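You operate a simulated robot arm through the tools that you are given. There is no shell and no other tool. Be economical: measure what you need, move in short steps, check, and stop when the job is done.

Carry out the task below with a simulated robot arm. There is one attempt and no reset: what you move stays moved.

## Task
Fetch the tub from the right half of the bench and set it on the lower shelf of the grey rack.

Only the result counts: the job must be done as asked and must still hold three seconds after the hand-in. Knocking over, shifting, dropping, spilling or breaking anything else fails it.

## Robot
A 7-joint arm with a two-finger parallel gripper on a trunk, on a base that drives. Base frame: it is fixed to the floor where the robot stands at the start and does not move with it; the origin is under the middle of the robot, x ahead of it, y to its left, z up. Readings come in m, degrees, newtons and seconds.
With the tool pointing down near the work surface it reaches from about 0.18 to 0.72 m from the robot's upright axis, wherever it stands. Its first joint turns from -166.0 to 166.0 degrees. Places, roughly: lower shelf of the grey rack [-0.9, 1.4, 0.6]. Payload 1.57 kg.
Tool frame: the origin (TCP) lies between the finger pads and is the grasp point; the fingertips stand 0.03 m ahead of it; z points along the fingers, y is the line along which they close. The gripper opens to 0.11 m. The fingers are 0.024 m wide and 0.012 m thick; the gripper's body (0.048 by 0.112 m) begins 0.078 m behind the TCP.
Orientation is told as [roll, pitch, yaw] about the base's x, y, z axes, in that order, counted from this pose: with the fingers straight down and closing along the base's y, the tool's x points along the base's -x, its y along +y and its z along -z.

## Interface
- The arm moves only by the tool servo_tool. Its argument "rows" is a list of rows, each a list of 3 entries, a list of its own where there are three numbers: the turn, a rotation vector about the tool's x, y, z in degrees, then the shift along the tool's x, y, z in m, then the finger opening in m, from 0 to 0.11. In form: [[[ax, ay, az], [x, y, z], claw], ...]. A call has 1 to 8 rows; each row is the pose to reach, as a shift and turn from the pose commanded when the call began, along the tool's axes at that moment. Each row takes 0.2 s and may step no farther than 0.05 m and 8.6 degrees from the row before; otherwise, or with a gripper value out of range, the whole call is refused. Where a pose cannot be reached the arm comes as near as it can. A force on the tool above 40 N (or 10 N above the force at the start of the call, whichever is more), or a blocked arm, ends the call early, and 0.2 s more pass. Each finger travels about 0.045 m/s and halts on what it meets, pressing with about 40 N; the grip force reading is that of the motor and also rises with nothing between the fingers. The clock runs only during rows and for 0.2 s after the last one: add rows that repeat a pose to give the fingers time. It gives the time, the measured TCP pose, the force on the tool (base axes), the opening and the grip force at its end, in the units of the frame above (readings bear some noise).
- Cameras (640 x 400 px; columns grow to the right, rows downward): "scene" is now at [0.0215, 0.1406, 1.4671]; the picture's right is [-0.18, -0.98, 0.00], its down [-0.67, 0.12, -0.73] and it looks along [0.72, -0.13, -0.68] (base axes); focal length 250 px, centre (320, 200). "wrist" rides on the gripper at [0.07, 0.016, -0.141] in the tool frame; the picture's right is [-0.23, 0.97, 0.00], its down [-0.86, -0.20, -0.48] and it looks along [-0.47, -0.11, 0.88] (tool axes); focal length 222 px, centre (320, 200). There is no depth. A picture from a camera that has moved, and an enlarged one, comes with that camera's place and axes in the base frame and with its lens.
- camera(camera): a new picture of that camera. It takes no simulated time.
- slide_trunk(by): slides the trunk up (or, below 0, down) by that many m; the arm and the scene camera ride with it, the base frame stays. It gives what a move gives, with no picture.
- drive_base(legs): drives the robot by 1 to 6 legs, each [ahead, turn to the left] in m and degrees, along the robot's own axes; the way and the turn of a leg run together, so that a leg with both is an arc; at most 1.5 m and 180 degrees a leg. The arm and the cameras ride along, it lands a little off, and it stops where it bumps. It gives what a move gives.
- turn_head(pan, tilt): turns the head with the scene camera to pan (to the left, within 155 degrees either way) and tilt (down, from -29 to 69), counted from straight ahead of the robot. It gives what a move gives.
- inspect(camera, box): a new picture of the part [left, top, right, bottom] of that camera's present view, enlarged. It takes no simulated time.
- close_job(): hands the job in; it is judged then, once.

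Go step by step. Nothing tells you exact positions but the pictures and the camera data: compare them with the known pose of the tool, close in by small moves and look again before you grip or let go. The budget is 120 turns and 82 pictures, counting those below and the enlarged ones. Unless the task says otherwise, let go and move clear before handing in, and close with one line.

The tools are called by a JSON object that holds its "method" and its "body". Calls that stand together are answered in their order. servo_tool: Moves the arm, as the interface text tells. Its arguments: {"type":"object","properties":{"rows":{"type":"array"}},"required":["rows"]} The other tools are called the same way: slide_trunk (by) slides the trunk up or down; drive_base (legs) drives the base; turn_head (pan, tilt) turns the head that bears the scene camera; camera (camera) takes a picture; inspect (camera, box) takes an enlarged picture of a part of a camera's view; close_job () hands the job in.

At the start:

```text
t: 0.0
tcp_pos: [0.4785, -0.0495, 1.1028]
tcp_rot: [0.0, 0.0, 0.0]
force: [-0.2, 0.0, -0.8]
gripper_width: 0.1101
finger_force: 0.1
trunk travel left (down, up): [-0.4, 0.19]
robot x, y, heading: [-0.0036, -0.0024, -0.1]
head pan, tilt: [-10.5, 42.7]
```

scene: 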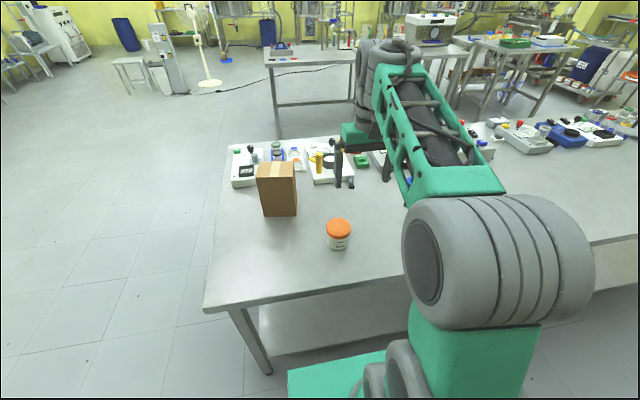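
wrist: 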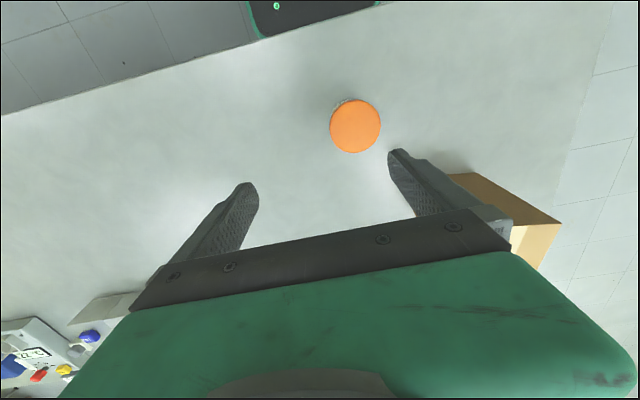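

The orange-lidded tub stands near (0.48, 0.0). The arm hides much of the bench to the right, so I'll look there before deciding which tub is meant.

{"method": "turn_head", "body": {"pan": -50, "tilt": 40}}

{"method": "camera", "body": {"camera": "scene"}}

```text
t: 1.1
tcp_pos: [0.481, -0.0502, 1.1032]
tcp_rot: [0.0, 0.0, 0.0]
force: [-0.5, 0.0, 0.1]
gripper_width: 0.11
finger_force: 0.0
trunk travel left (down, up): [-0.4, 0.19]
robot x, y, heading: [0.0007, -0.0007, 0.2]
head pan, tilt: [-50.0, 40.0]
```

```text
79 pictures are left
camera scene: at [-0.0055, 0.0906, 1.4711], right [-0.77, -0.64, 0.0], down [-0.41, 0.49, -0.77], along [0.49, -0.59, -0.64], focal length 250 px, centre (320, 200)
```

scene: 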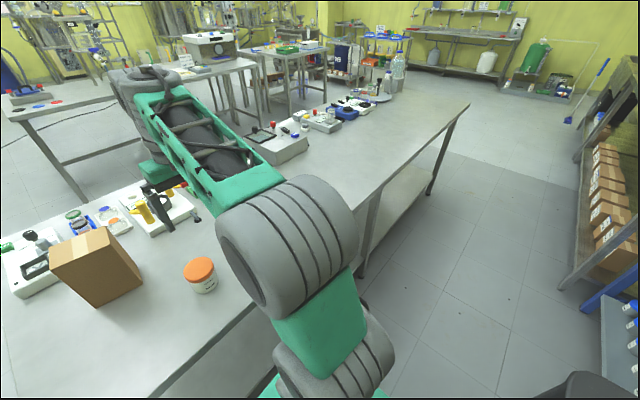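

The bench runs far to the right, to about y = -2.1, so the near orange tub may be in its left half. I'll look closer at the right part.

{"method": "inspect", "body": {"camera": "scene", "box": [240, 40, 480, 190]}}

{"method": "turn_head", "body": {"pan": -90, "tilt": 30}}

{"method": "camera", "body": {"camera": "scene"}}

```text
2.67 times, centred on (360, 115) of scene
camera zoom: at [-0.0055, 0.0906, 1.4711], right [-0.77, -0.64, 0.0], down [-0.41, 0.49, -0.77], along [0.49, -0.59, -0.64], focal length 666 px, centre (213, 427)
```

zoom: 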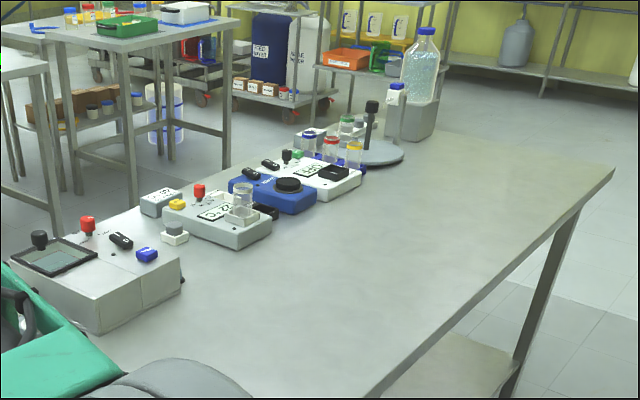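

```text
t: 2.1
tcp_pos: [0.479, -0.0503, 1.1027]
tcp_rot: [-0.1, 0.0, -0.1]
force: [0.0, 0.1, 0.3]
gripper_width: 0.11
finger_force: 0.1
trunk travel left (down, up): [-0.4, 0.19]
robot x, y, heading: [-0.0009, 0.0011, -0.1]
head pan, tilt: [-90.0, 30.0]
```

```text
77 pictures are left
camera scene: at [-0.0601, 0.0653, 1.4865], right [-1.0, 0.0, 0.0], down [0.0, 0.5, -0.87], along [0.0, -0.87, -0.5], focal length 250 px, centre (320, 200)
```

scene: 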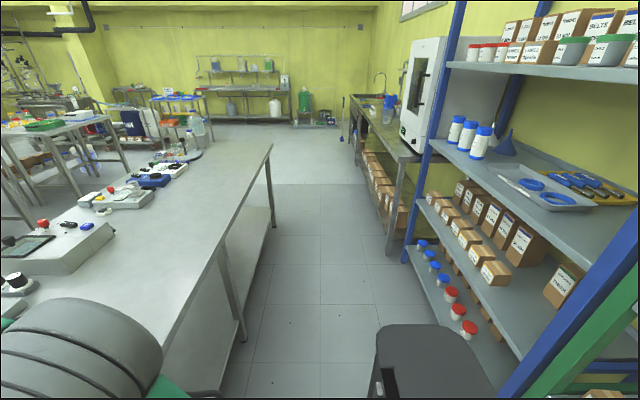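

No second tub is visible so far, but the arm hides the bench around y = -0.3 to -0.9. I'll check behind me (and the rack), then drive to get a better view.

{"method": "turn_head", "body": {"pan": 120, "tilt": 30}}

{"method": "camera", "body": {"camera": "scene"}}

{"method": "turn_head", "body": {"pan": -150, "tilt": 40}}

{"method": "camera", "body": {"camera": "scene"}}

```text
t: 5.2
tcp_pos: [0.4796, -0.0499, 1.1023]
tcp_rot: [-0.1, 0.1, 0.0]
force: [0.9, -0.3, 0.3]
gripper_width: 0.11
finger_force: 0.1
trunk travel left (down, up): [-0.4, 0.19]
robot x, y, heading: [0.0024, 0.0009, -0.1]
head pan, tilt: [120.0, 30.0]
```

```text
76 pictures are left
camera scene: at [-0.1054, 0.2341, 1.4865], right [0.87, 0.5, 0.0], down [0.25, -0.43, -0.87], along [-0.43, 0.75, -0.5], focal length 250 px, centre (320, 200)
```

scene: 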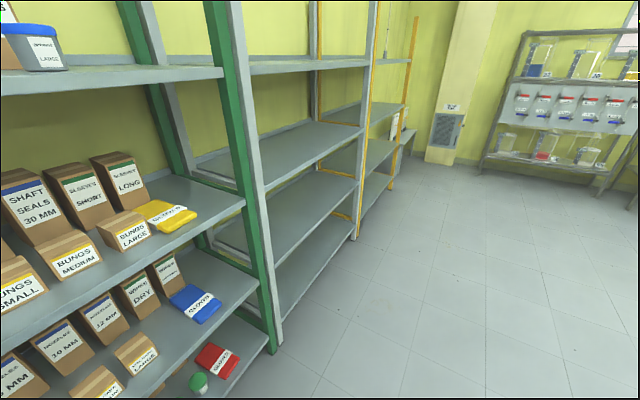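

```text
t: 8.9
tcp_pos: [0.4795, -0.05, 1.1033]
tcp_rot: [0.1, 0.0, 0.0]
force: [0.9, 0.2, -0.5]
gripper_width: 0.1097
finger_force: 0.0
trunk travel left (down, up): [-0.4, 0.19]
robot x, y, heading: [-0.0002, 0.0007, -0.1]
head pan, tilt: [-150.0, 40.0]
```

```text
75 pictures are left
camera scene: at [-0.1338, 0.1132, 1.4712], right [-0.5, 0.87, 0.0], down [0.56, 0.32, -0.77], along [-0.66, -0.38, -0.64], focal length 250 px, centre (320, 200)
```

scene: 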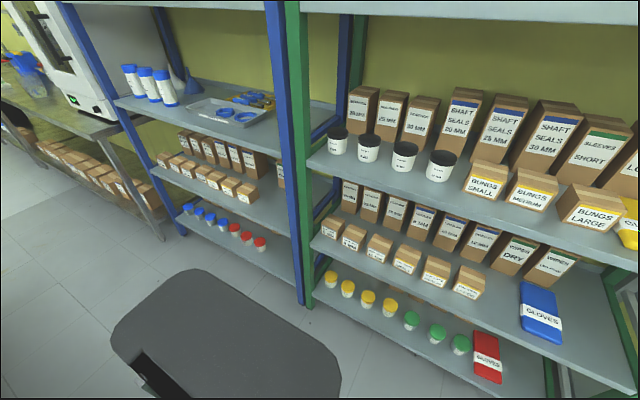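

The grey rack is behind me to the left (y 0.87 to 2.0, front about x = -0.72), with its shelf at about z = 0.6. I'll raise the trunk and turn left so the arm no longer hides the middle of the bench.

{"method": "slide_trunk", "body": {"by": 0.18}}

{"method": "drive_base", "body": {"legs": [[0, 45]]}}

{"method": "turn_head", "body": {"pan": -100, "tilt": 42}}

{"method": "camera", "body": {"camera": "scene"}}

```text
t: 10.9
tcp_pos: [0.4784, -0.0491, 1.2833]
tcp_rot: [0.1, 0.0, 0.0]
force: [-0.2, 0.8, 0.1]
gripper_width: 0.1104
finger_force: 0.0
trunk travel left (down, up): [-0.58, 0.01]
robot x, y, heading: [0.0007, 0.0029, 0.4]
head pan, tilt: [-150.0, 40.0]
```

```text
t: 13.4
tcp_pos: [0.3705, 0.3085, 1.2838]
tcp_rot: [0.0, 0.1, 45.7]
force: [0.5, 0.6, -0.2]
gripper_width: 0.1099
finger_force: 0.1
trunk travel left (down, up): [-0.58, 0.01]
robot x, y, heading: [0.001, 0.0, 45.7]
head pan, tilt: [-150.0, 40.0]
```

```text
t: 14.6
tcp_pos: [0.371, 0.3085, 1.2829]
tcp_rot: [-0.1, 0.0, 45.6]
force: [-1.0, -0.4, 0.3]
gripper_width: 0.1099
finger_force: 0.0
trunk travel left (down, up): [-0.58, 0.01]
robot x, y, heading: [0.0026, -0.0023, 45.5]
head pan, tilt: [-100.0, 42.0]
```

```text
74 pictures are left
camera scene: at [-0.104, -0.0016, 1.6482], right [-0.81, -0.58, 0.0], down [-0.39, 0.54, -0.74], along [0.43, -0.6, -0.67], focal length 250 px, centre (320, 200)
```

scene: 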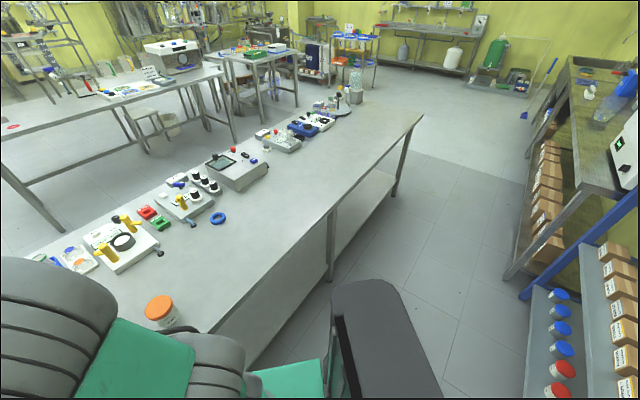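

The whole bench is now visible. I'll enlarge its middle and right part.

{"method": "inspect", "body": {"camera": "scene", "box": [220, 70, 380, 170]}}

{"method": "inspect", "body": {"camera": "scene", "box": [80, 130, 280, 255]}}

```text
4.00 times, centred on (300, 120) of scene
camera zoom: at [-0.104, -0.0016, 1.6482], right [-0.81, -0.58, 0.0], down [-0.39, 0.54, -0.74], along [0.43, -0.6, -0.67], focal length 999 px, centre (400, 520)
```

zoom: 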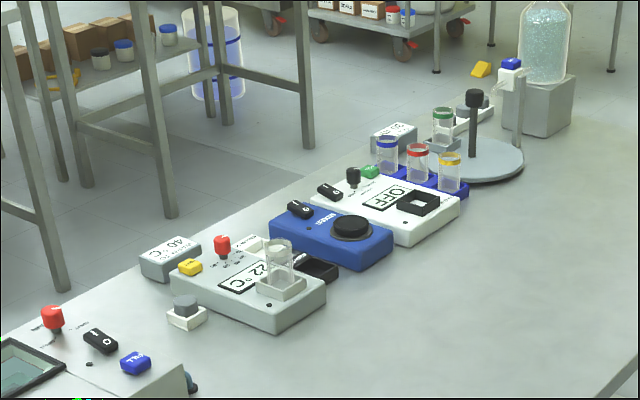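

```text
3.20 times, centred on (180, 192) of scene
camera zoom: at [-0.104, -0.0016, 1.6482], right [-0.81, -0.58, 0.0], down [-0.39, 0.54, -0.74], along [0.43, -0.6, -0.67], focal length 799 px, centre (768, 224)
```

zoom: 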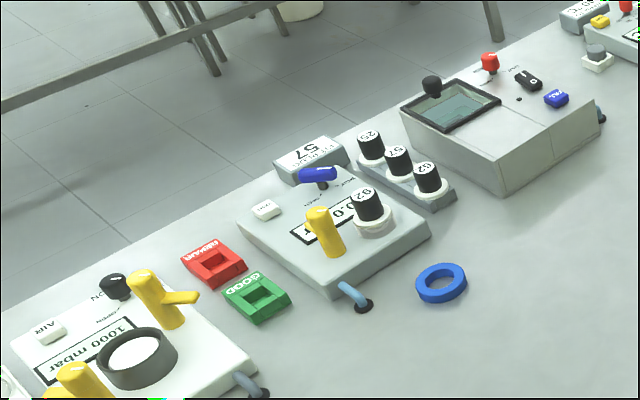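

The only tub on the bench is the orange-lidded one (right of the brown box), at about (0.475, 0.0), so that is the one to take. I'll turn back to face it and tilt the tool forward about 50°, so the same grasp fits into the rack shelf.

{"method": "drive_base", "body": {"legs": [[0, -45.5]]}}

{"method": "turn_head", "body": {"pan": 0, "tilt": 50}}

{"method": "servo_tool", "body": {"rows": [[[0, -8, 0], [0.02, 0, 0], 0.11], [[0, -16, 0], [0.04, 0, 0], 0.11], [[0, -24, 0], [0.06, 0, 0], 0.11], [[0, -32, 0], [0.08, 0, 0], 0.11]]}}

{"method": "camera", "body": {"camera": "scene"}}

{"method": "camera", "body": {"camera": "wrist"}}

```text
t: 17.1
tcp_pos: [0.4794, -0.05, 1.2825]
tcp_rot: [0.0, 0.0, 0.2]
force: [-0.9, -0.3, -0.1]
gripper_width: 0.1099
finger_force: 0.0
trunk travel left (down, up): [-0.58, 0.01]
robot x, y, heading: [0.0028, 0.0014, 0.4]
head pan, tilt: [-100.0, 42.0]
```

```text
t: 18.8
tcp_pos: [0.4786, -0.0493, 1.2834]
tcp_rot: [0.0, -0.1, 0.2]
force: [-0.6, -0.1, 0.6]
gripper_width: 0.1099
finger_force: 0.1
trunk travel left (down, up): [-0.58, 0.01]
robot x, y, heading: [0.0027, -0.0028, 0.2]
head pan, tilt: [0.0, 50.0]
```

```text
t: 19.8
tcp_pos: [0.3981, -0.047, 1.2829]
tcp_rot: [0.0, -32.1, 0.2]
force: [0.0, 0.3, -0.1]
gripper_width: 0.1098
finger_force: 0.1
trunk travel left (down, up): [-0.58, 0.01]
robot x, y, heading: [-0.0038, -0.002, 0.2]
head pan, tilt: [0.0, 50.0]
```

```text
71 pictures are left
camera scene: at [0.0155, 0.1563, 1.6369], right [0.0, -1.0, 0.0], down [-0.77, 0.0, -0.64], along [0.64, 0.0, -0.77], focal length 250 px, centre (320, 200)
```

scene: 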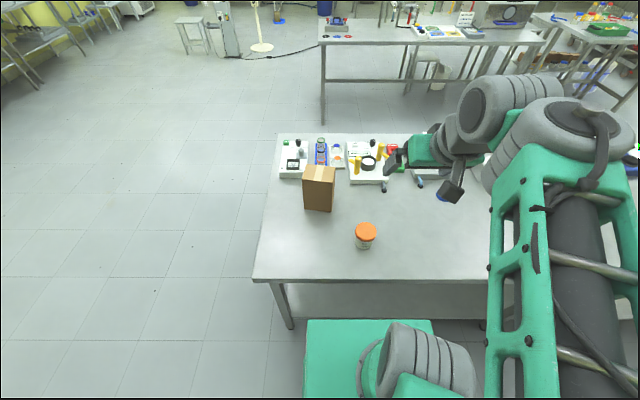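

```text
70 pictures are left
camera wrist: at [0.2644, -0.0305, 1.366], right [0.19, 0.97, 0.12], down [0.47, -0.2, 0.86], along [0.86, -0.11, -0.5], focal length 222 px, centre (320, 200)
```

wrist: 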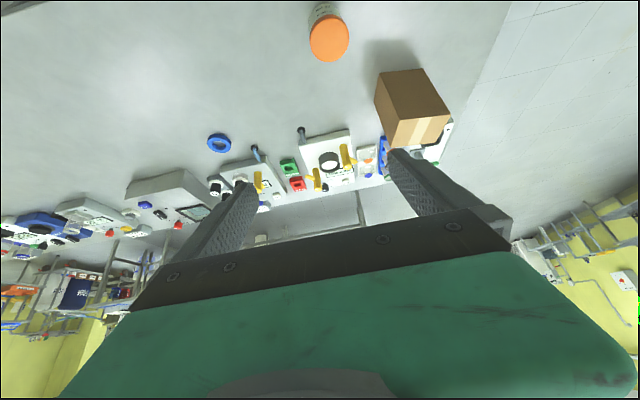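

The tilt works. The tub is at about (0.467, 0.002). I'll check its shape in an enlarged view.

{"method": "inspect", "body": {"camera": "scene", "box": [333, 210, 397, 250]}}

```text
10.00 times, centred on (365, 230) of scene
camera zoom: at [0.0155, 0.1563, 1.6369], right [0.0, -1.0, 0.0], down [-0.77, 0.0, -0.64], along [0.64, 0.0, -0.77], focal length 2498 px, centre (-130, -100)
```

zoom: 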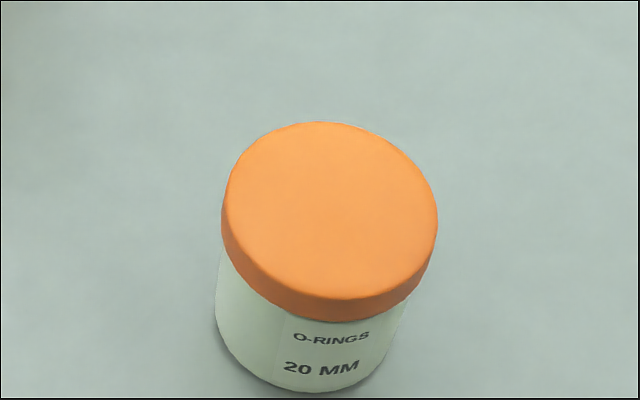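

The tub is at about (0.475, 0.002), radius 0.034, top at 0.92. I'll tilt to 45°, centre in y and come down to a standoff behind and above it.

{"method": "servo_tool", "body": {"rows": [[[0, -6.5, 0], [0, 0.025, 0], 0.11], [[0, -13, 0], [0, 0.049, 0], 0.11]]}}

{"method": "slide_trunk", "body": {"by": -0.2}}

{"method": "camera", "body": {"camera": "wrist"}}

{"method": "camera", "body": {"camera": "scene"}}

```text
t: 20.5
tcp_pos: [0.4003, -0.0914, 1.2281]
tcp_rot: [0.3, -35.8, -14.9]
force: [0.3, 0.2, -0.3]
gripper_width: 0.1101
finger_force: 0.0
trunk travel left (down, up): [-0.58, 0.01]
robot x, y, heading: [0.0005, 0.0006, 0.2]
head pan, tilt: [0.0, 50.0]
stopped in row 2: the arm was blocked; the commanded pose is now the measured one
```

```text
t: 22.4
tcp_pos: [0.3297, -0.0727, 0.8977]
tcp_rot: [0.7, -15.3, -15.3]
force: [0.9, -0.5, 1.4]
gripper_width: 0.1103
finger_force: 0.0
trunk travel left (down, up): [-0.388, 0.202]
robot x, y, heading: [-0.0049, -0.0038, 0.4]
head pan, tilt: [0.0, 50.0]
stopped: the arm was blocked; the commanded pose is now the measured one
```

```text
68 pictures are left
camera wrist: at [0.2332, -0.0301, 1.0153], right [0.46, 0.88, 0.07], down [0.62, -0.38, 0.68], along [0.63, -0.27, -0.73], focal length 222 px, centre (320, 200)
```

wrist: 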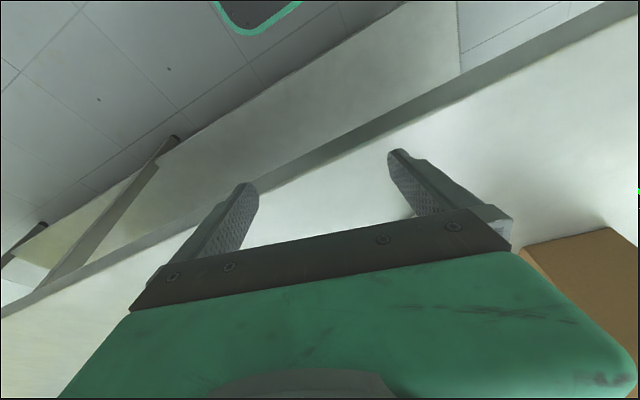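

```text
67 pictures are left
camera scene: at [0.0164, 0.1558, 1.4553], right [0.0, -1.0, 0.0], down [-0.77, 0.0, -0.64], along [0.64, 0.0, -0.77], focal length 250 px, centre (320, 200)
```

scene: 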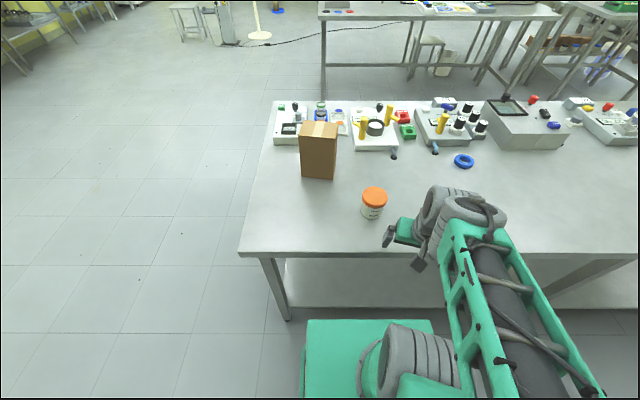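

The arm was blocked and ended well off the commanded pose, now lower near the bench edge. Nothing appears to have been touched. I'll go gently back up and see how it responds.

{"method": "servo_tool", "body": {"rows": [[[0, 0, 0], [0, 0, -0.01], 0.11], [[0, 0, 0], [0, 0, -0.03], 0.11]]}}

```text
t: 23.0
tcp_pos: [0.3198, -0.0685, 0.9054]
tcp_rot: [0.8, -11.7, -14.8]
force: [-0.8, 0.3, -1.3]
gripper_width: 0.1101
finger_force: 0.1
trunk travel left (down, up): [-0.388, 0.202]
robot x, y, heading: [0.0007, -0.0028, 0.1]
head pan, tilt: [0.0, 50.0]
```

{"method": "servo_tool", "body": {"rows": [[[0, 0, 0], [0, 0, 0], 0.11], [[0, 0, 0], [0, 0, 0], 0.11]]}}

{"method": "servo_tool", "body": {"rows": [[[0, 0, 0], [0, 0, -0.02], 0.11], [[0, 0, 0], [0, 0, -0.04], 0.11], [[0, 0, 0], [0, 0, -0.06], 0.11], [[0, 0, 0], [0, 0, -0.06], 0.11]]}}

```text
t: 23.6
tcp_pos: [0.3199, -0.0688, 0.906]
tcp_rot: [0.8, -11.7, -15.1]
force: [-0.1, -0.1, -0.2]
gripper_width: 0.1101
finger_force: 0.0
trunk travel left (down, up): [-0.388, 0.202]
robot x, y, heading: [-0.0013, -0.0007, 0.2]
head pan, tilt: [0.0, 50.0]
```

```text
t: 24.4
tcp_pos: [0.3003, -0.0607, 0.9229]
tcp_rot: [1.1, -5.3, -14.6]
force: [0.5, 0.0, -0.2]
gripper_width: 0.11
finger_force: 0.1
trunk travel left (down, up): [-0.388, 0.202]
robot x, y, heading: [0.0017, -0.0007, 0.1]
head pan, tilt: [0.0, 50.0]
stopped in row 3: the arm was blocked; the commanded pose is now the measured one
```

The arm seems to be folded against a joint limit, since tilting or pulling back so near the robot is blocked. I'll move up and outward to unfold it.

{"method": "servo_tool", "body": {"rows": [[[0, 0, 0], [-0.015, 0, -0.03], 0.11], [[0, 0, 0], [-0.03, 0, -0.06], 0.11], [[0, 0, 0], [-0.045, 0, -0.09], 0.11]]}}

{"method": "camera", "body": {"camera": "scene"}}

```text
t: 25.1
tcp_pos: [0.3416, -0.0729, 1.0197]
tcp_rot: [1.1, -6.5, -14.3]
force: [0.0, 0.2, -0.2]
gripper_width: 0.1103
finger_force: 0.1
trunk travel left (down, up): [-0.388, 0.202]
robot x, y, heading: [0.0014, 0.0005, 0.2]
head pan, tilt: [0.0, 50.0]
```

```text
66 pictures are left
camera scene: at [0.0164, 0.1557, 1.4438], right [0.0, -1.0, 0.0], down [-0.77, 0.0, -0.64], along [0.64, 0.0, -0.77], focal length 250 px, centre (320, 200)
```

scene: 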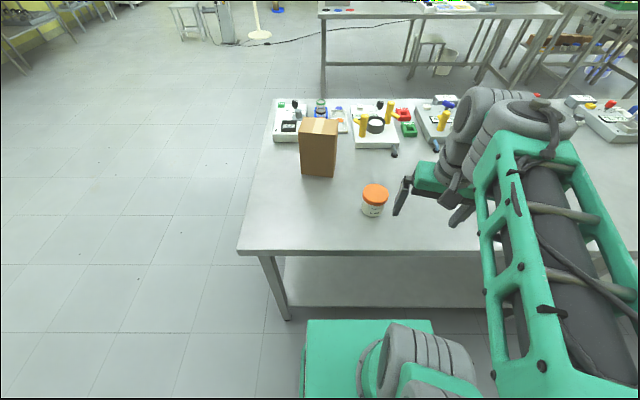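

{"method": "servo_tool", "body": {"rows": [[[0, 2, -5], [-0.03, 0.018, -0.017], 0.11], [[0, 4, -10], [-0.06, 0.035, -0.034], 0.11], [[0, 6, -14], [-0.09, 0.053, -0.05], 0.11]]}}

{"method": "camera", "body": {"camera": "scene"}}

```text
t: 25.9
tcp_pos: [0.4345, -0.0432, 1.0789]
tcp_rot: [0.2, -0.6, -0.2]
force: [0.2, -0.6, -0.5]
gripper_width: 0.11
finger_force: 0.0
trunk travel left (down, up): [-0.388, 0.202]
robot x, y, heading: [0.0013, 0.0019, 0.8]
head pan, tilt: [0.0, 50.0]
```

```text
65 pictures are left
camera scene: at [0.0165, 0.1557, 1.4448], right [0.0, -1.0, 0.0], down [-0.77, 0.0, -0.64], along [0.64, 0.0, -0.77], focal length 250 px, centre (320, 200)
```

scene: 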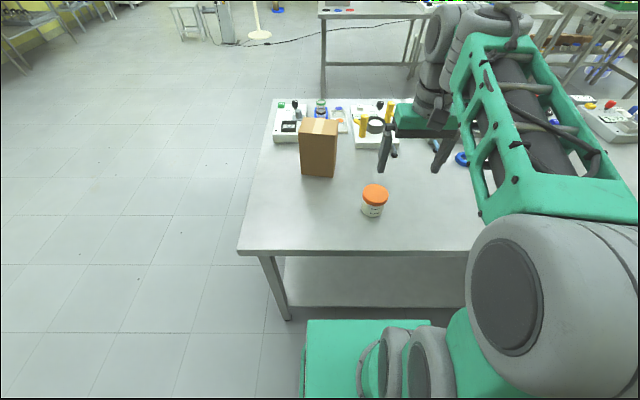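

The arm is back in a good shape with a vertical tool. I'll back the robot 0.15 m so that the tilted grasp happens at a longer reach.

{"method": "drive_base", "body": {"legs": [[-0.15, -0.6]]}}

{"method": "servo_tool", "body": {"rows": [[[0, -6, 0], [-0.02, 0.015, 0], 0.11], [[0, -12, 0], [-0.04, 0.03, 0], 0.11], [[0, -18, 0], [-0.06, 0.045, 0], 0.11], [[0, -24, 0], [-0.07, 0.045, 0], 0.11], [[0, -30, 0], [-0.07, 0.045, 0], 0.11]]}}

```text
t: 27.3
tcp_pos: [0.2861, -0.048, 1.0784]
tcp_rot: [0.1, -0.6, -0.9]
force: [-0.7, 0.1, 0.6]
gripper_width: 0.1099
finger_force: 0.0
trunk travel left (down, up): [-0.388, 0.202]
robot x, y, heading: [-0.1463, -0.0004, -0.5]
head pan, tilt: [0.0, 50.0]
```

```text
t: 28.5
tcp_pos: [0.3557, -0.0025, 1.0799]
tcp_rot: [0.2, -30.7, -1.0]
force: [0.4, -0.1, 0.2]
gripper_width: 0.1099
finger_force: 0.0
trunk travel left (down, up): [-0.388, 0.202]
robot x, y, heading: [-0.1458, 0.0024, -0.5]
head pan, tilt: [0.0, 50.0]
```

{"method": "servo_tool", "body": {"rows": [[[0, -4, 0], [0, 0.002, 0.015], 0.11], [[0, -8, 0], [0.005, 0.004, 0.03], 0.11], [[0, -11, 0], [0.01, 0.004, 0.05], 0.11], [[0, -14, 0], [0.02, 0.004, 0.07], 0.11]]}}

{"method": "camera", "body": {"camera": "scene"}}

{"method": "camera", "body": {"camera": "wrist"}}

```text
t: 29.5
tcp_pos: [0.3753, 0.0017, 1.01]
tcp_rot: [0.4, -44.6, -0.9]
force: [-0.4, -0.7, 0.6]
gripper_width: 0.11
finger_force: 0.0
trunk travel left (down, up): [-0.388, 0.202]
robot x, y, heading: [-0.1527, -0.0001, -0.6]
head pan, tilt: [0.0, 50.0]
```

```text
64 pictures are left
camera scene: at [-0.1298, 0.156, 1.4449], right [-0.01, -1.0, 0.0], down [-0.77, 0.01, -0.64], along [0.64, -0.01, -0.77], focal length 250 px, centre (320, 200)
```

scene: 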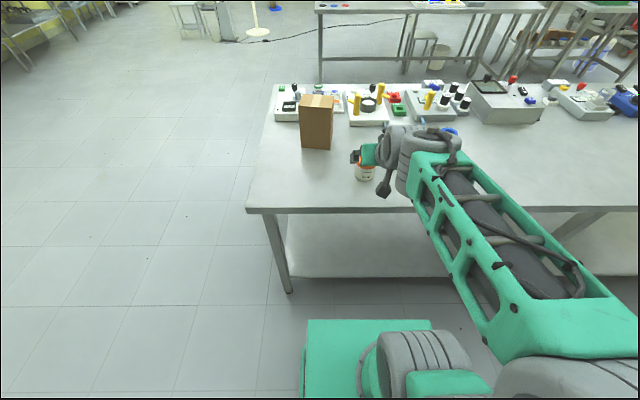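

```text
63 pictures are left
camera wrist: at [0.2267, 0.021, 1.0608], right [0.18, 0.97, 0.16], down [0.27, -0.21, 0.94], along [0.95, -0.12, -0.3], focal length 222 px, centre (320, 200)
```

wrist: 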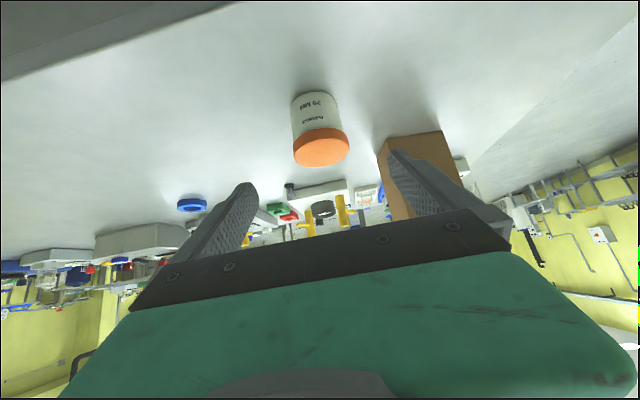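

The tub is at about (0.477, 0.005) and the fingers are lined up. I'll approach along the tool axis partway and look again.

{"method": "servo_tool", "body": {"rows": [[[0, 0, 0], [0.005, 0.002, 0.03], 0.11], [[0, 0, 0], [0.01, 0.004, 0.06], 0.11], [[0, 0, 0], [0.013, 0.005, 0.09], 0.11], [[0, 0, 0], [0.013, 0.005, 0.105], 0.11]]}}

{"method": "camera", "body": {"camera": "scene"}}

{"method": "camera", "body": {"camera": "wrist"}}

```text
t: 30.5
tcp_pos: [0.4401, 0.0043, 0.9244]
tcp_rot: [0.3, -44.6, -1.2]
force: [0.5, -0.8, 0.5]
gripper_width: 0.1101
finger_force: 0.1
trunk travel left (down, up): [-0.388, 0.202]
robot x, y, heading: [-0.1471, 0.0026, -0.4]
head pan, tilt: [0.0, 50.0]
```

```text
62 pictures are left
camera scene: at [-0.1297, 0.156, 1.4448], right [-0.01, -1.0, 0.0], down [-0.77, 0.01, -0.64], along [0.64, -0.01, -0.77], focal length 250 px, centre (320, 200)
```

scene: 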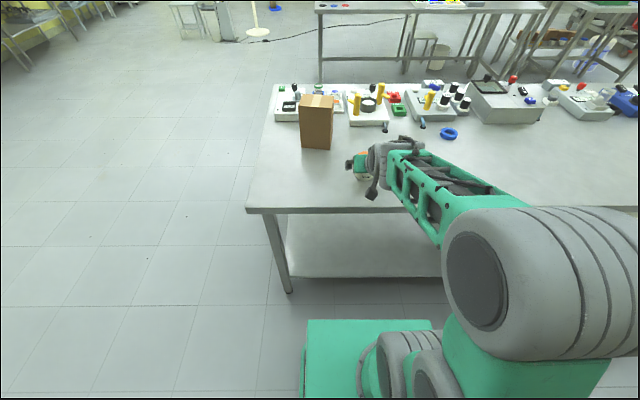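

```text
61 pictures are left
camera wrist: at [0.2911, 0.0231, 0.9766], right [0.18, 0.97, 0.16], down [0.27, -0.21, 0.94], along [0.95, -0.12, -0.3], focal length 222 px, centre (320, 200)
```

wrist: 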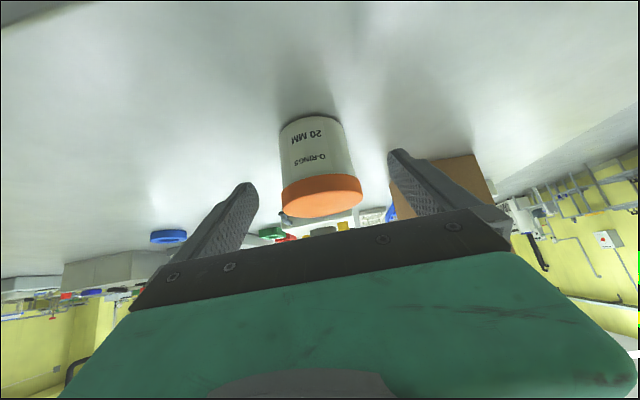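

Alignment is good; I'll go the last 5 cm and then close the fingers.

{"method": "servo_tool", "body": {"rows": [[[0, 0, 0], [0, 0.001, 0.02], 0.11], [[0, 0, 0], [-0.001, 0.001, 0.04], 0.11], [[0, 0, 0], [-0.002, 0.001, 0.053], 0.11]]}}

{"method": "camera", "body": {"camera": "wrist"}}

```text
t: 31.3
tcp_pos: [0.4781, 0.0042, 0.8898]
tcp_rot: [0.2, -44.8, -1.1]
force: [0.0, 0.3, -0.1]
gripper_width: 0.11
finger_force: 0.0
trunk travel left (down, up): [-0.388, 0.202]
robot x, y, heading: [-0.1514, 0.0046, -0.4]
head pan, tilt: [0.0, 50.0]
```

```text
60 pictures are left
camera wrist: at [0.3293, 0.0234, 0.9404], right [0.18, 0.97, 0.16], down [0.27, -0.21, 0.94], along [0.95, -0.12, -0.3], focal length 222 px, centre (320, 200)
```

wrist: 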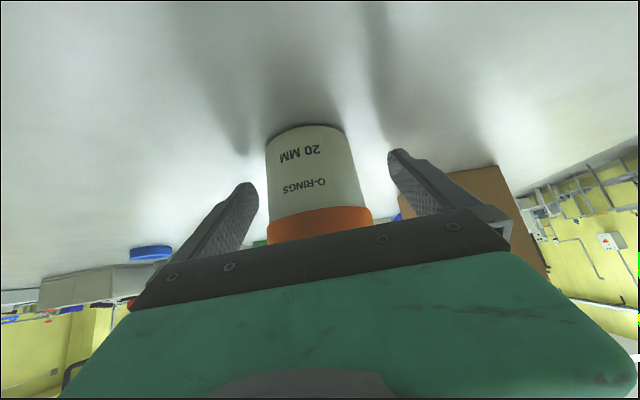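

{"method": "servo_tool", "body": {"rows": [[[0, 0, 0], [0, 0, 0], 0.08], [[0, 0, 0], [0, 0, 0], 0.06], [[0, 0, 0], [0, 0, 0], 0.05], [[0, 0, 0], [0, 0, 0], 0.05], [[0, 0, 0], [0, 0, 0], 0.05]]}}

{"method": "camera", "body": {"camera": "wrist"}}

```text
t: 32.5
tcp_pos: [0.4777, 0.0043, 0.8901]
tcp_rot: [0.3, -44.6, -1.0]
force: [0.6, -0.4, -0.6]
gripper_width: 0.0688
finger_force: 35.0
trunk travel left (down, up): [-0.388, 0.202]
robot x, y, heading: [-0.1457, 0.0022, -0.4]
head pan, tilt: [0.0, 50.0]
```

```text
59 pictures are left
camera wrist: at [0.329, 0.0235, 0.9406], right [0.18, 0.97, 0.16], down [0.27, -0.21, 0.94], along [0.95, -0.12, -0.3], focal length 222 px, centre (320, 200)
```

wrist: 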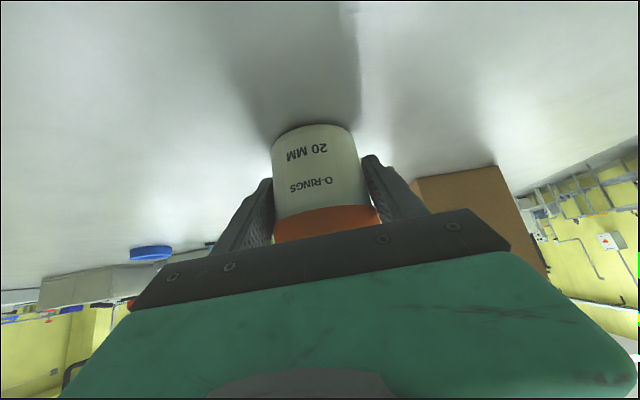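

The tub is gripped (0.069 m, 35 N). I'll lift it with the trunk and check.

{"method": "slide_trunk", "body": {"by": 0.2}}

{"method": "camera", "body": {"camera": "wrist"}}

{"method": "camera", "body": {"camera": "scene"}}

```text
t: 34.7
tcp_pos: [0.4781, 0.0046, 1.0883]
tcp_rot: [0.3, -44.7, -1.1]
force: [0.7, 0.2, -1.0]
gripper_width: 0.0686
finger_force: 39.9
trunk travel left (down, up): [-0.588, 0.002]
robot x, y, heading: [-0.1478, 0.0014, -0.4]
head pan, tilt: [0.0, 50.0]
```

```text
58 pictures are left
camera wrist: at [0.329, 0.0235, 1.1405], right [0.18, 0.97, 0.16], down [0.27, -0.21, 0.94], along [0.95, -0.12, -0.3], focal length 222 px, centre (320, 200)
```

wrist: 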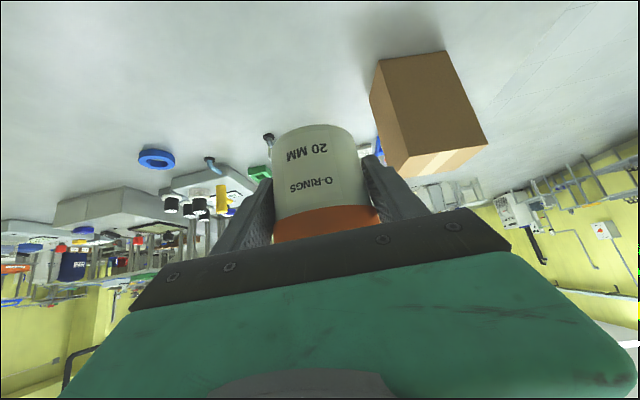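

```text
57 pictures are left
camera scene: at [-0.1297, 0.156, 1.6448], right [-0.01, -1.0, 0.0], down [-0.77, 0.01, -0.64], along [0.64, -0.01, -0.77], focal length 250 px, centre (320, 200)
```

scene: 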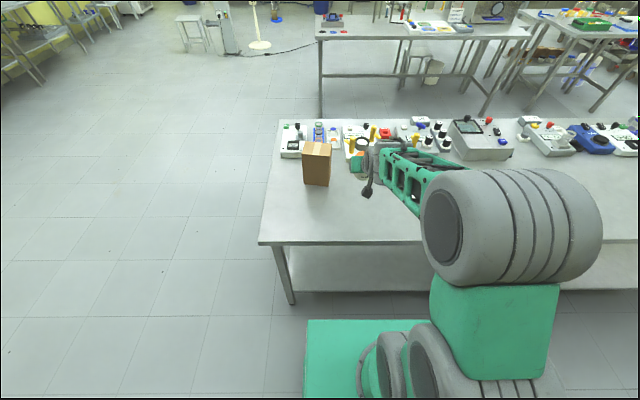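

The tub is held securely. Before turning I'll lift it a little more and look behind the robot to check room for the rear.

{"method": "servo_tool", "body": {"rows": [[[0, 0, 0], [-0.015, 0, -0.02], 0.05], [[0, 0, 0], [-0.03, 0, -0.04], 0.05]]}}

{"method": "turn_head", "body": {"pan": 150, "tilt": 60}}

{"method": "camera", "body": {"camera": "scene"}}

```text
t: 35.3
tcp_pos: [0.4694, 0.0056, 1.1387]
tcp_rot: [0.3, -44.6, -1.0]
force: [-0.6, 0.4, -0.5]
gripper_width: 0.0685
finger_force: 39.9
trunk travel left (down, up): [-0.588, 0.002]
robot x, y, heading: [-0.1487, 0.0025, -0.7]
head pan, tilt: [0.0, 50.0]
```

```text
t: 37.6
tcp_pos: [0.4703, 0.0055, 1.139]
tcp_rot: [0.4, -44.6, -1.1]
force: [-0.4, -0.1, -0.4]
gripper_width: 0.0688
finger_force: 40.0
trunk travel left (down, up): [-0.588, 0.002]
robot x, y, heading: [-0.1466, 0.0024, -0.6]
head pan, tilt: [150.0, 60.0]
```

```text
56 pictures are left
camera scene: at [-0.2642, 0.1904, 1.6322], right [0.51, 0.86, 0.0], down [0.75, -0.44, -0.5], along [-0.43, 0.25, -0.87], focal length 250 px, centre (320, 200)
```

scene: 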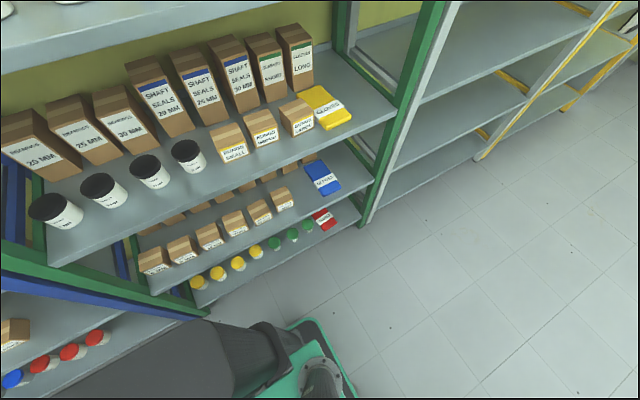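

There is room: the rear is compact and the rack front is at x ≈ -0.72. I'll turn left to heading 80, drive along the aisle past the bench end, then turn to face the grey rack.

{"method": "drive_base", "body": {"legs": [[0, 80.6]]}}

{"method": "turn_head", "body": {"pan": 20, "tilt": 35}}

{"method": "camera", "body": {"camera": "scene"}}

```text
t: 41.5
tcp_pos: [-0.0636, 0.6136, 1.1376]
tcp_rot: [0.3, -44.7, 80.6]
force: [0.4, -0.3, -0.5]
gripper_width: 0.0689
finger_force: 40.1
trunk travel left (down, up): [-0.588, 0.002]
robot x, y, heading: [-0.1464, 0.0004, 81.3]
head pan, tilt: [150.0, 60.0]
```

```text
t: 43.6
tcp_pos: [-0.0644, 0.613, 1.1377]
tcp_rot: [0.4, -44.6, 80.7]
force: [0.4, 0.4, -1.6]
gripper_width: 0.0689
finger_force: 40.6
trunk travel left (down, up): [-0.588, 0.002]
robot x, y, heading: [-0.1473, -0.0004, 81.0]
head pan, tilt: [20.0, 35.0]
```

```text
55 pictures are left
camera scene: at [-0.3272, 0.0521, 1.6665], right [0.98, 0.2, 0.0], down [0.11, -0.56, -0.82], along [-0.16, 0.8, -0.57], focal length 250 px, centre (320, 200)
```

scene: 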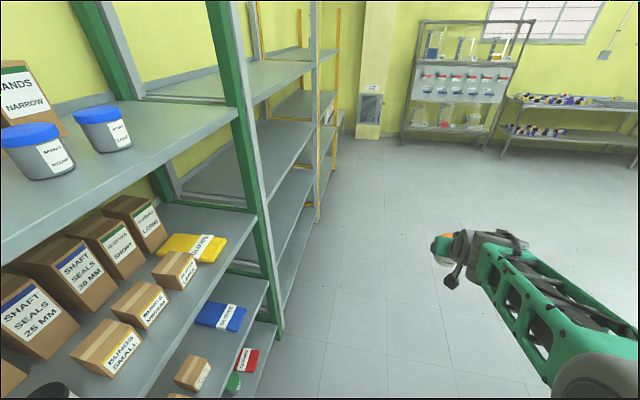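

The way is clear; the tub is held. I'll drive forward and turn to face the rack.

{"method": "drive_base", "body": {"legs": [[1.42, 0], [0, 99]]}}

{"method": "turn_head", "body": {"pan": 0, "tilt": 35}}

{"method": "camera", "body": {"camera": "scene"}}

{"method": "camera", "body": {"camera": "wrist"}}

```text
t: 55.0
tcp_pos: [-0.5577, 1.4096, 1.1377]
tcp_rot: [0.2, -44.6, -179.3]
force: [0.3, -0.1, -1.6]
gripper_width: 0.0684
finger_force: 40.2
trunk travel left (down, up): [-0.588, 0.002]
robot x, y, heading: [0.0613, 1.4343, -178.7]
head pan, tilt: [20.0, 35.0]
```

```text
t: 55.8
tcp_pos: [-0.5564, 1.4103, 1.1393]
tcp_rot: [0.3, -44.7, -179.4]
force: [0.2, 0.2, -1.1]
gripper_width: 0.0687
finger_force: 40.2
trunk travel left (down, up): [-0.588, 0.002]
robot x, y, heading: [0.0568, 1.4357, -179.0]
head pan, tilt: [0.0, 35.0]
```

```text
54 pictures are left
camera scene: at [0.0356, 1.2785, 1.6665], right [-0.02, 1.0, 0.0], down [0.57, 0.01, -0.82], along [-0.82, -0.02, -0.57], focal length 250 px, centre (320, 200)
```

scene: 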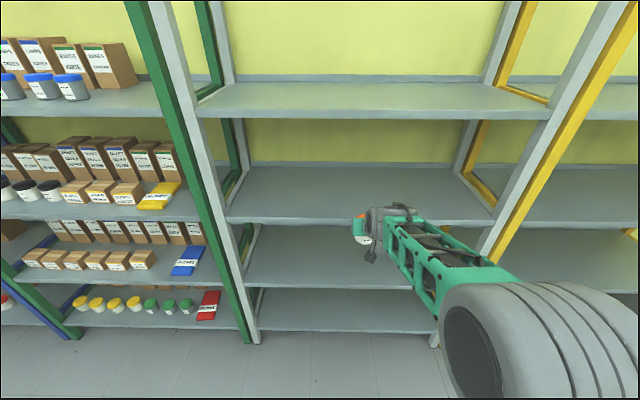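

```text
53 pictures are left
camera wrist: at [-0.4082, 1.3961, 1.1898], right [-0.15, -0.98, 0.16], down [-0.28, 0.2, 0.94], along [-0.95, 0.1, -0.3], focal length 222 px, centre (320, 200)
```

wrist: 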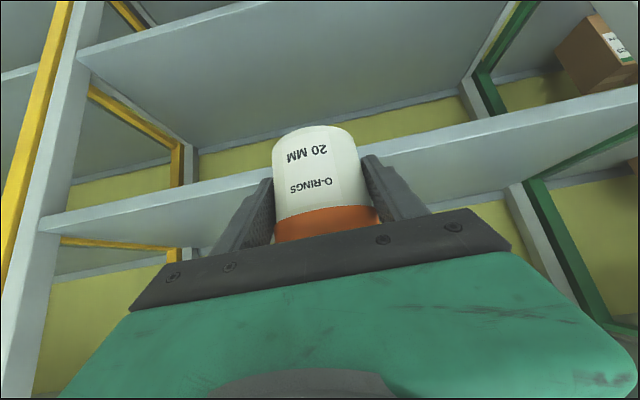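

The grey rack is empty, with shelves at about z = 1.45, 1.02, 0.61 and 0.17; the one at about 0.6 matches the given place. I'll lower the trunk in front of the rack first, then check.

{"method": "slide_trunk", "body": {"by": -0.42}}

{"method": "camera", "body": {"camera": "scene"}}

{"method": "camera", "body": {"camera": "wrist"}}

```text
refused: -0.42 is not a number from -0.4 to 0.4
```

```text
52 pictures are left
camera scene: at [0.0356, 1.2785, 1.6665], right [-0.02, 1.0, 0.0], down [0.57, 0.01, -0.82], along [-0.82, -0.02, -0.57], focal length 250 px, centre (320, 200)
```

scene: 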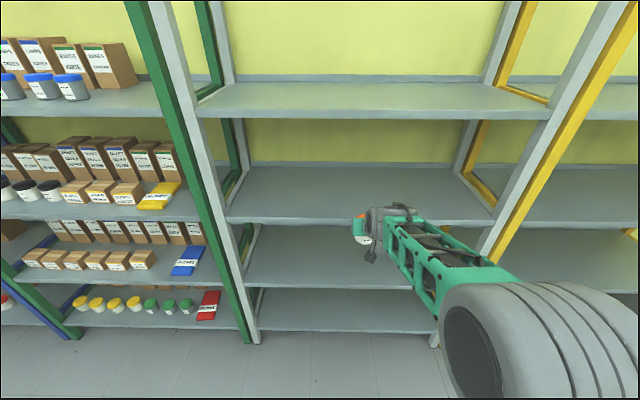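

```text
51 pictures are left
camera wrist: at [-0.4082, 1.3961, 1.1898], right [-0.15, -0.98, 0.16], down [-0.28, 0.2, 0.94], along [-0.95, 0.1, -0.3], focal length 222 px, centre (320, 200)
```

wrist: 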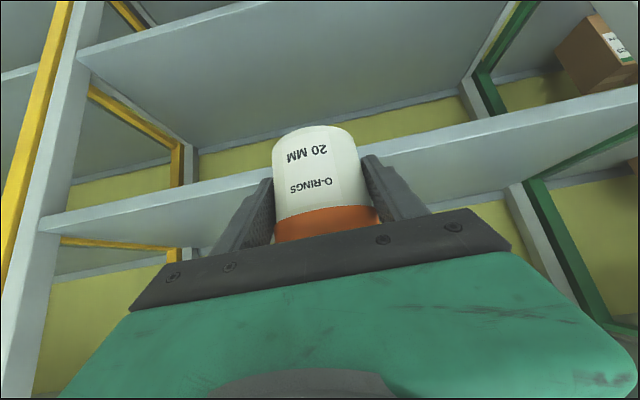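

The trunk step was too large, so I'll do it in two shorter ones.

{"method": "slide_trunk", "body": {"by": -0.3}}

{"method": "slide_trunk", "body": {"by": -0.11}}

{"method": "camera", "body": {"camera": "scene"}}

{"method": "camera", "body": {"camera": "wrist"}}

```text
t: 58.8
tcp_pos: [-0.5572, 1.4097, 0.8378]
tcp_rot: [0.2, -44.5, -179.4]
force: [-0.1, -0.1, -0.5]
gripper_width: 0.0686
finger_force: 39.9
trunk travel left (down, up): [-0.288, 0.302]
robot x, y, heading: [0.0581, 1.4312, -178.8]
head pan, tilt: [0.0, 35.0]
```

```text
t: 60.3
tcp_pos: [-0.5566, 1.409, 0.7288]
tcp_rot: [0.2, -44.7, -179.4]
force: [-0.1, 0.2, -0.4]
gripper_width: 0.0686
finger_force: 40.4
trunk travel left (down, up): [-0.178, 0.412]
robot x, y, heading: [0.0554, 1.4333, -178.7]
head pan, tilt: [0.0, 35.0]
```

```text
50 pictures are left
camera scene: at [0.0357, 1.2786, 1.2566], right [-0.02, 1.0, 0.0], down [0.57, 0.01, -0.82], along [-0.82, -0.02, -0.57], focal length 250 px, centre (320, 200)
```

scene: 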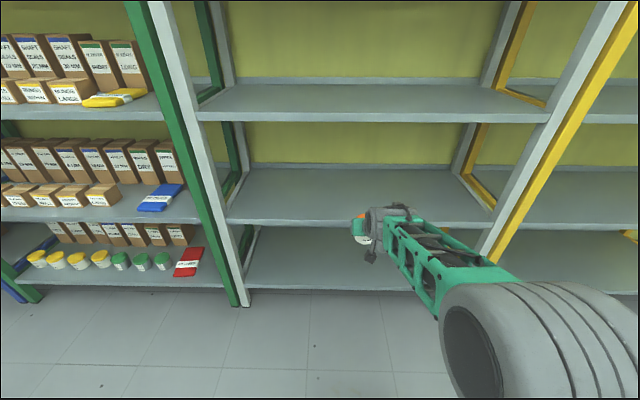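

```text
49 pictures are left
camera wrist: at [-0.4082, 1.3961, 0.7799], right [-0.15, -0.98, 0.16], down [-0.27, 0.2, 0.94], along [-0.95, 0.1, -0.3], focal length 222 px, centre (320, 200)
```

wrist: 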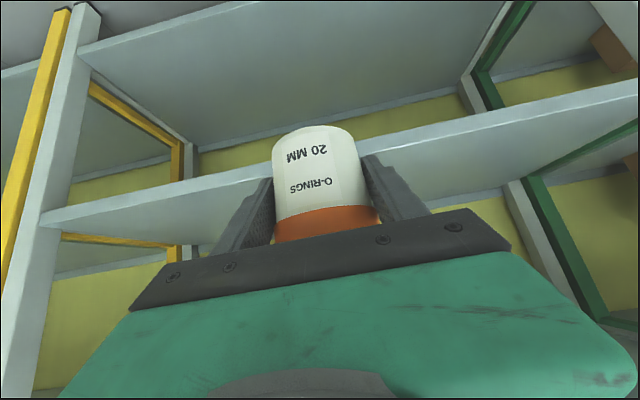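

The tub is now at bottom height ≈ 0.69 in front of the ≈ 0.6 shelf. I'll enlarge to find the shelf edge exactly.

{"method": "inspect", "body": {"camera": "scene", "box": [220, 160, 380, 260]}}

{"method": "inspect", "body": {"camera": "wrist", "box": [30, 130, 190, 230]}}

```text
4.00 times, centred on (300, 210) of scene
camera zoom: at [0.0357, 1.2786, 1.2566], right [-0.02, 1.0, 0.0], down [0.57, 0.01, -0.82], along [-0.82, -0.02, -0.57], focal length 999 px, centre (400, 160)
```

zoom: 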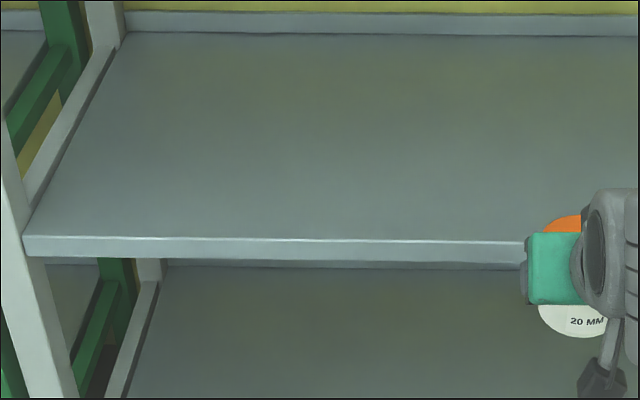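

```text
4.00 times, centred on (110, 180) of wrist
camera zoom: at [-0.4082, 1.3961, 0.7799], right [-0.15, -0.98, 0.16], down [-0.27, 0.2, 0.94], along [-0.95, 0.1, -0.3], focal length 888 px, centre (1160, 280)
```

zoom: 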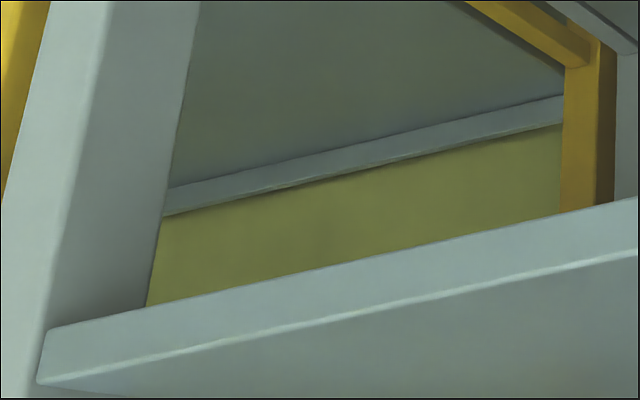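

The shelf top front edge is at about x = -0.75, z = 0.61–0.62; the shelf reaches back to about x = -1.2. The tub bottom is at about 0.69, so I'll drive in 0.3 m.

{"method": "drive_base", "body": {"legs": [[0.2, 0]]}}

{"method": "camera", "body": {"camera": "scene"}}

{"method": "camera", "body": {"camera": "wrist"}}

```text
t: 61.8
tcp_pos: [-0.7532, 1.4079, 0.7284]
tcp_rot: [0.3, -44.5, -179.6]
force: [0.2, -0.9, -1.6]
gripper_width: 0.0683
finger_force: 40.1
trunk travel left (down, up): [-0.178, 0.412]
robot x, y, heading: [-0.1343, 1.4281, -179.0]
head pan, tilt: [0.0, 35.0]
```

```text
46 pictures are left
camera scene: at [-0.1616, 1.275, 1.2565], right [-0.02, 1.0, 0.0], down [0.57, 0.01, -0.82], along [-0.82, -0.01, -0.57], focal length 250 px, centre (320, 200)
```

scene: 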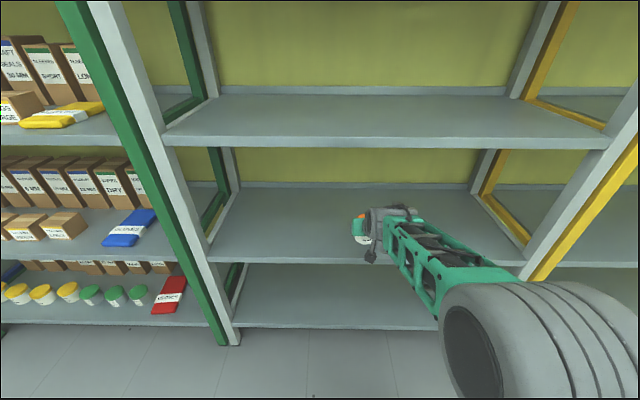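

```text
45 pictures are left
camera wrist: at [-0.6051, 1.3939, 0.7798], right [-0.15, -0.97, 0.16], down [-0.27, 0.2, 0.94], along [-0.95, 0.1, -0.3], focal length 222 px, centre (320, 200)
```

wrist: 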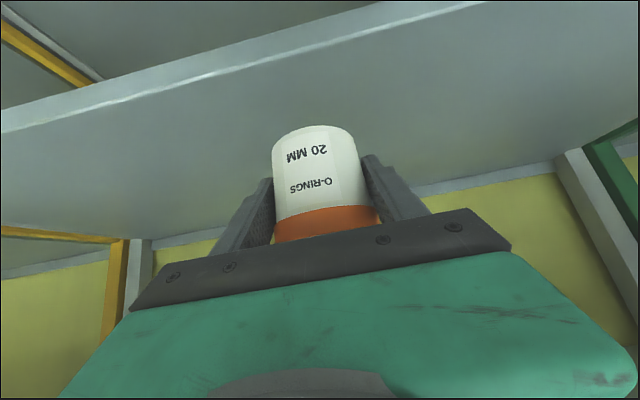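

The edge triangulates to x = -0.74, z = 0.616. Driving in another 0.12 m.

{"method": "drive_base", "body": {"legs": [[0.12, 0]]}}

{"method": "slide_trunk", "body": {"by": -0.055}}

{"method": "camera", "body": {"camera": "wrist"}}

{"method": "inspect", "body": {"camera": "scene", "box": [300, 180, 460, 280]}}

```text
t: 63.1
tcp_pos: [-0.8737, 1.4068, 0.7286]
tcp_rot: [0.3, -44.6, -179.6]
force: [-0.1, 0.5, -1.1]
gripper_width: 0.0689
finger_force: 40.3
trunk travel left (down, up): [-0.178, 0.412]
robot x, y, heading: [-0.2579, 1.4276, -179.0]
head pan, tilt: [0.0, 35.0]
```

```text
t: 64.0
tcp_pos: [-0.8736, 1.4061, 0.6722]
tcp_rot: [0.4, -44.6, -179.6]
force: [-0.3, -0.3, 0.3]
gripper_width: 0.0686
finger_force: 39.9
trunk travel left (down, up): [-0.123, 0.467]
robot x, y, heading: [-0.2589, 1.4298, -179.0]
head pan, tilt: [0.0, 35.0]
```

```text
44 pictures are left
camera wrist: at [-0.725, 1.3922, 0.7248], right [-0.15, -0.97, 0.16], down [-0.27, 0.2, 0.94], along [-0.95, 0.1, -0.3], focal length 222 px, centre (320, 200)
```

wrist: 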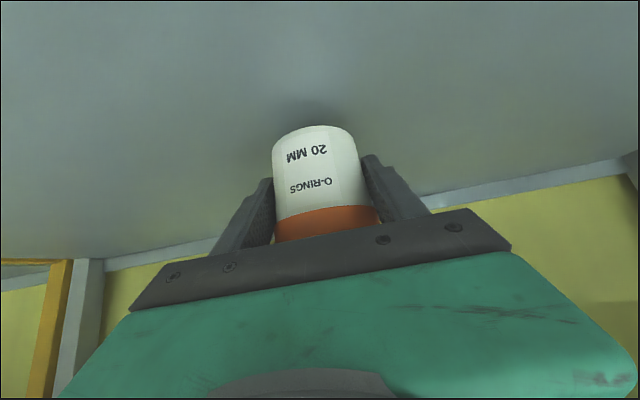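

```text
4.00 times, centred on (380, 230) of scene
camera zoom: at [-0.2816, 1.2731, 1.2015], right [-0.02, 1.0, 0.0], down [0.57, 0.01, -0.82], along [-0.82, -0.01, -0.57], focal length 999 px, centre (80, 80)
```

zoom: 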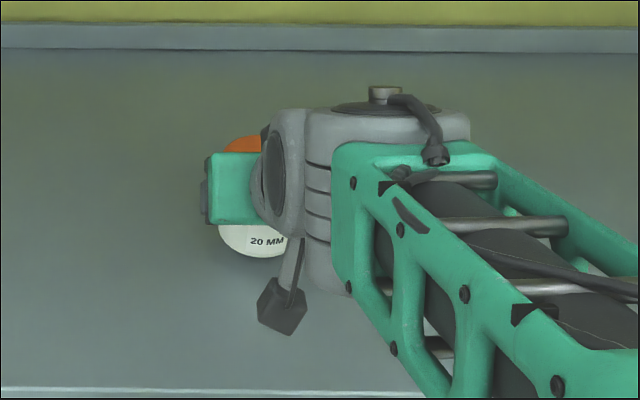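

About 1.5 cm of gap remains. I'll lower gently straight down with small arm steps and watch the force.

{"method": "servo_tool", "body": {"rows": [[[0, 0, 0], [0.0035, 0, 0.0035], 0.05], [[0, 0, 0], [0.007, 0, 0.007], 0.05], [[0, 0, 0], [0.007, 0, 0.007], 0.05]]}}

{"method": "camera", "body": {"camera": "wrist"}}

```text
t: 64.8
tcp_pos: [-0.8738, 1.4055, 0.662]
tcp_rot: [0.4, -44.6, -179.6]
force: [0.0, 0.8, -1.4]
gripper_width: 0.0686
finger_force: 39.6
trunk travel left (down, up): [-0.123, 0.467]
robot x, y, heading: [-0.2579, 1.4277, -179.0]
head pan, tilt: [0.0, 35.0]
```

```text
42 pictures are left
camera wrist: at [-0.7255, 1.3918, 0.7145], right [-0.15, -0.97, 0.16], down [-0.27, 0.2, 0.94], along [-0.95, 0.1, -0.3], focal length 222 px, centre (320, 200)
```

wrist: 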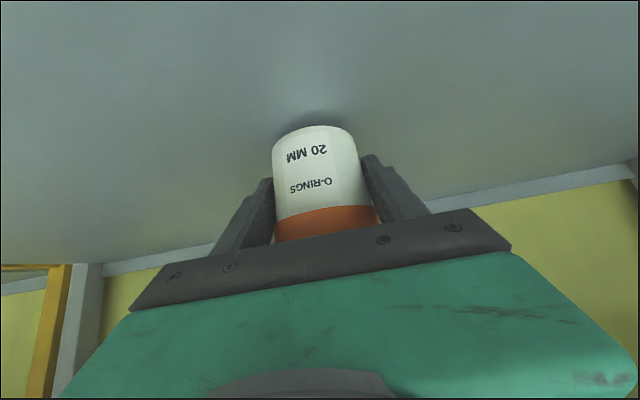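

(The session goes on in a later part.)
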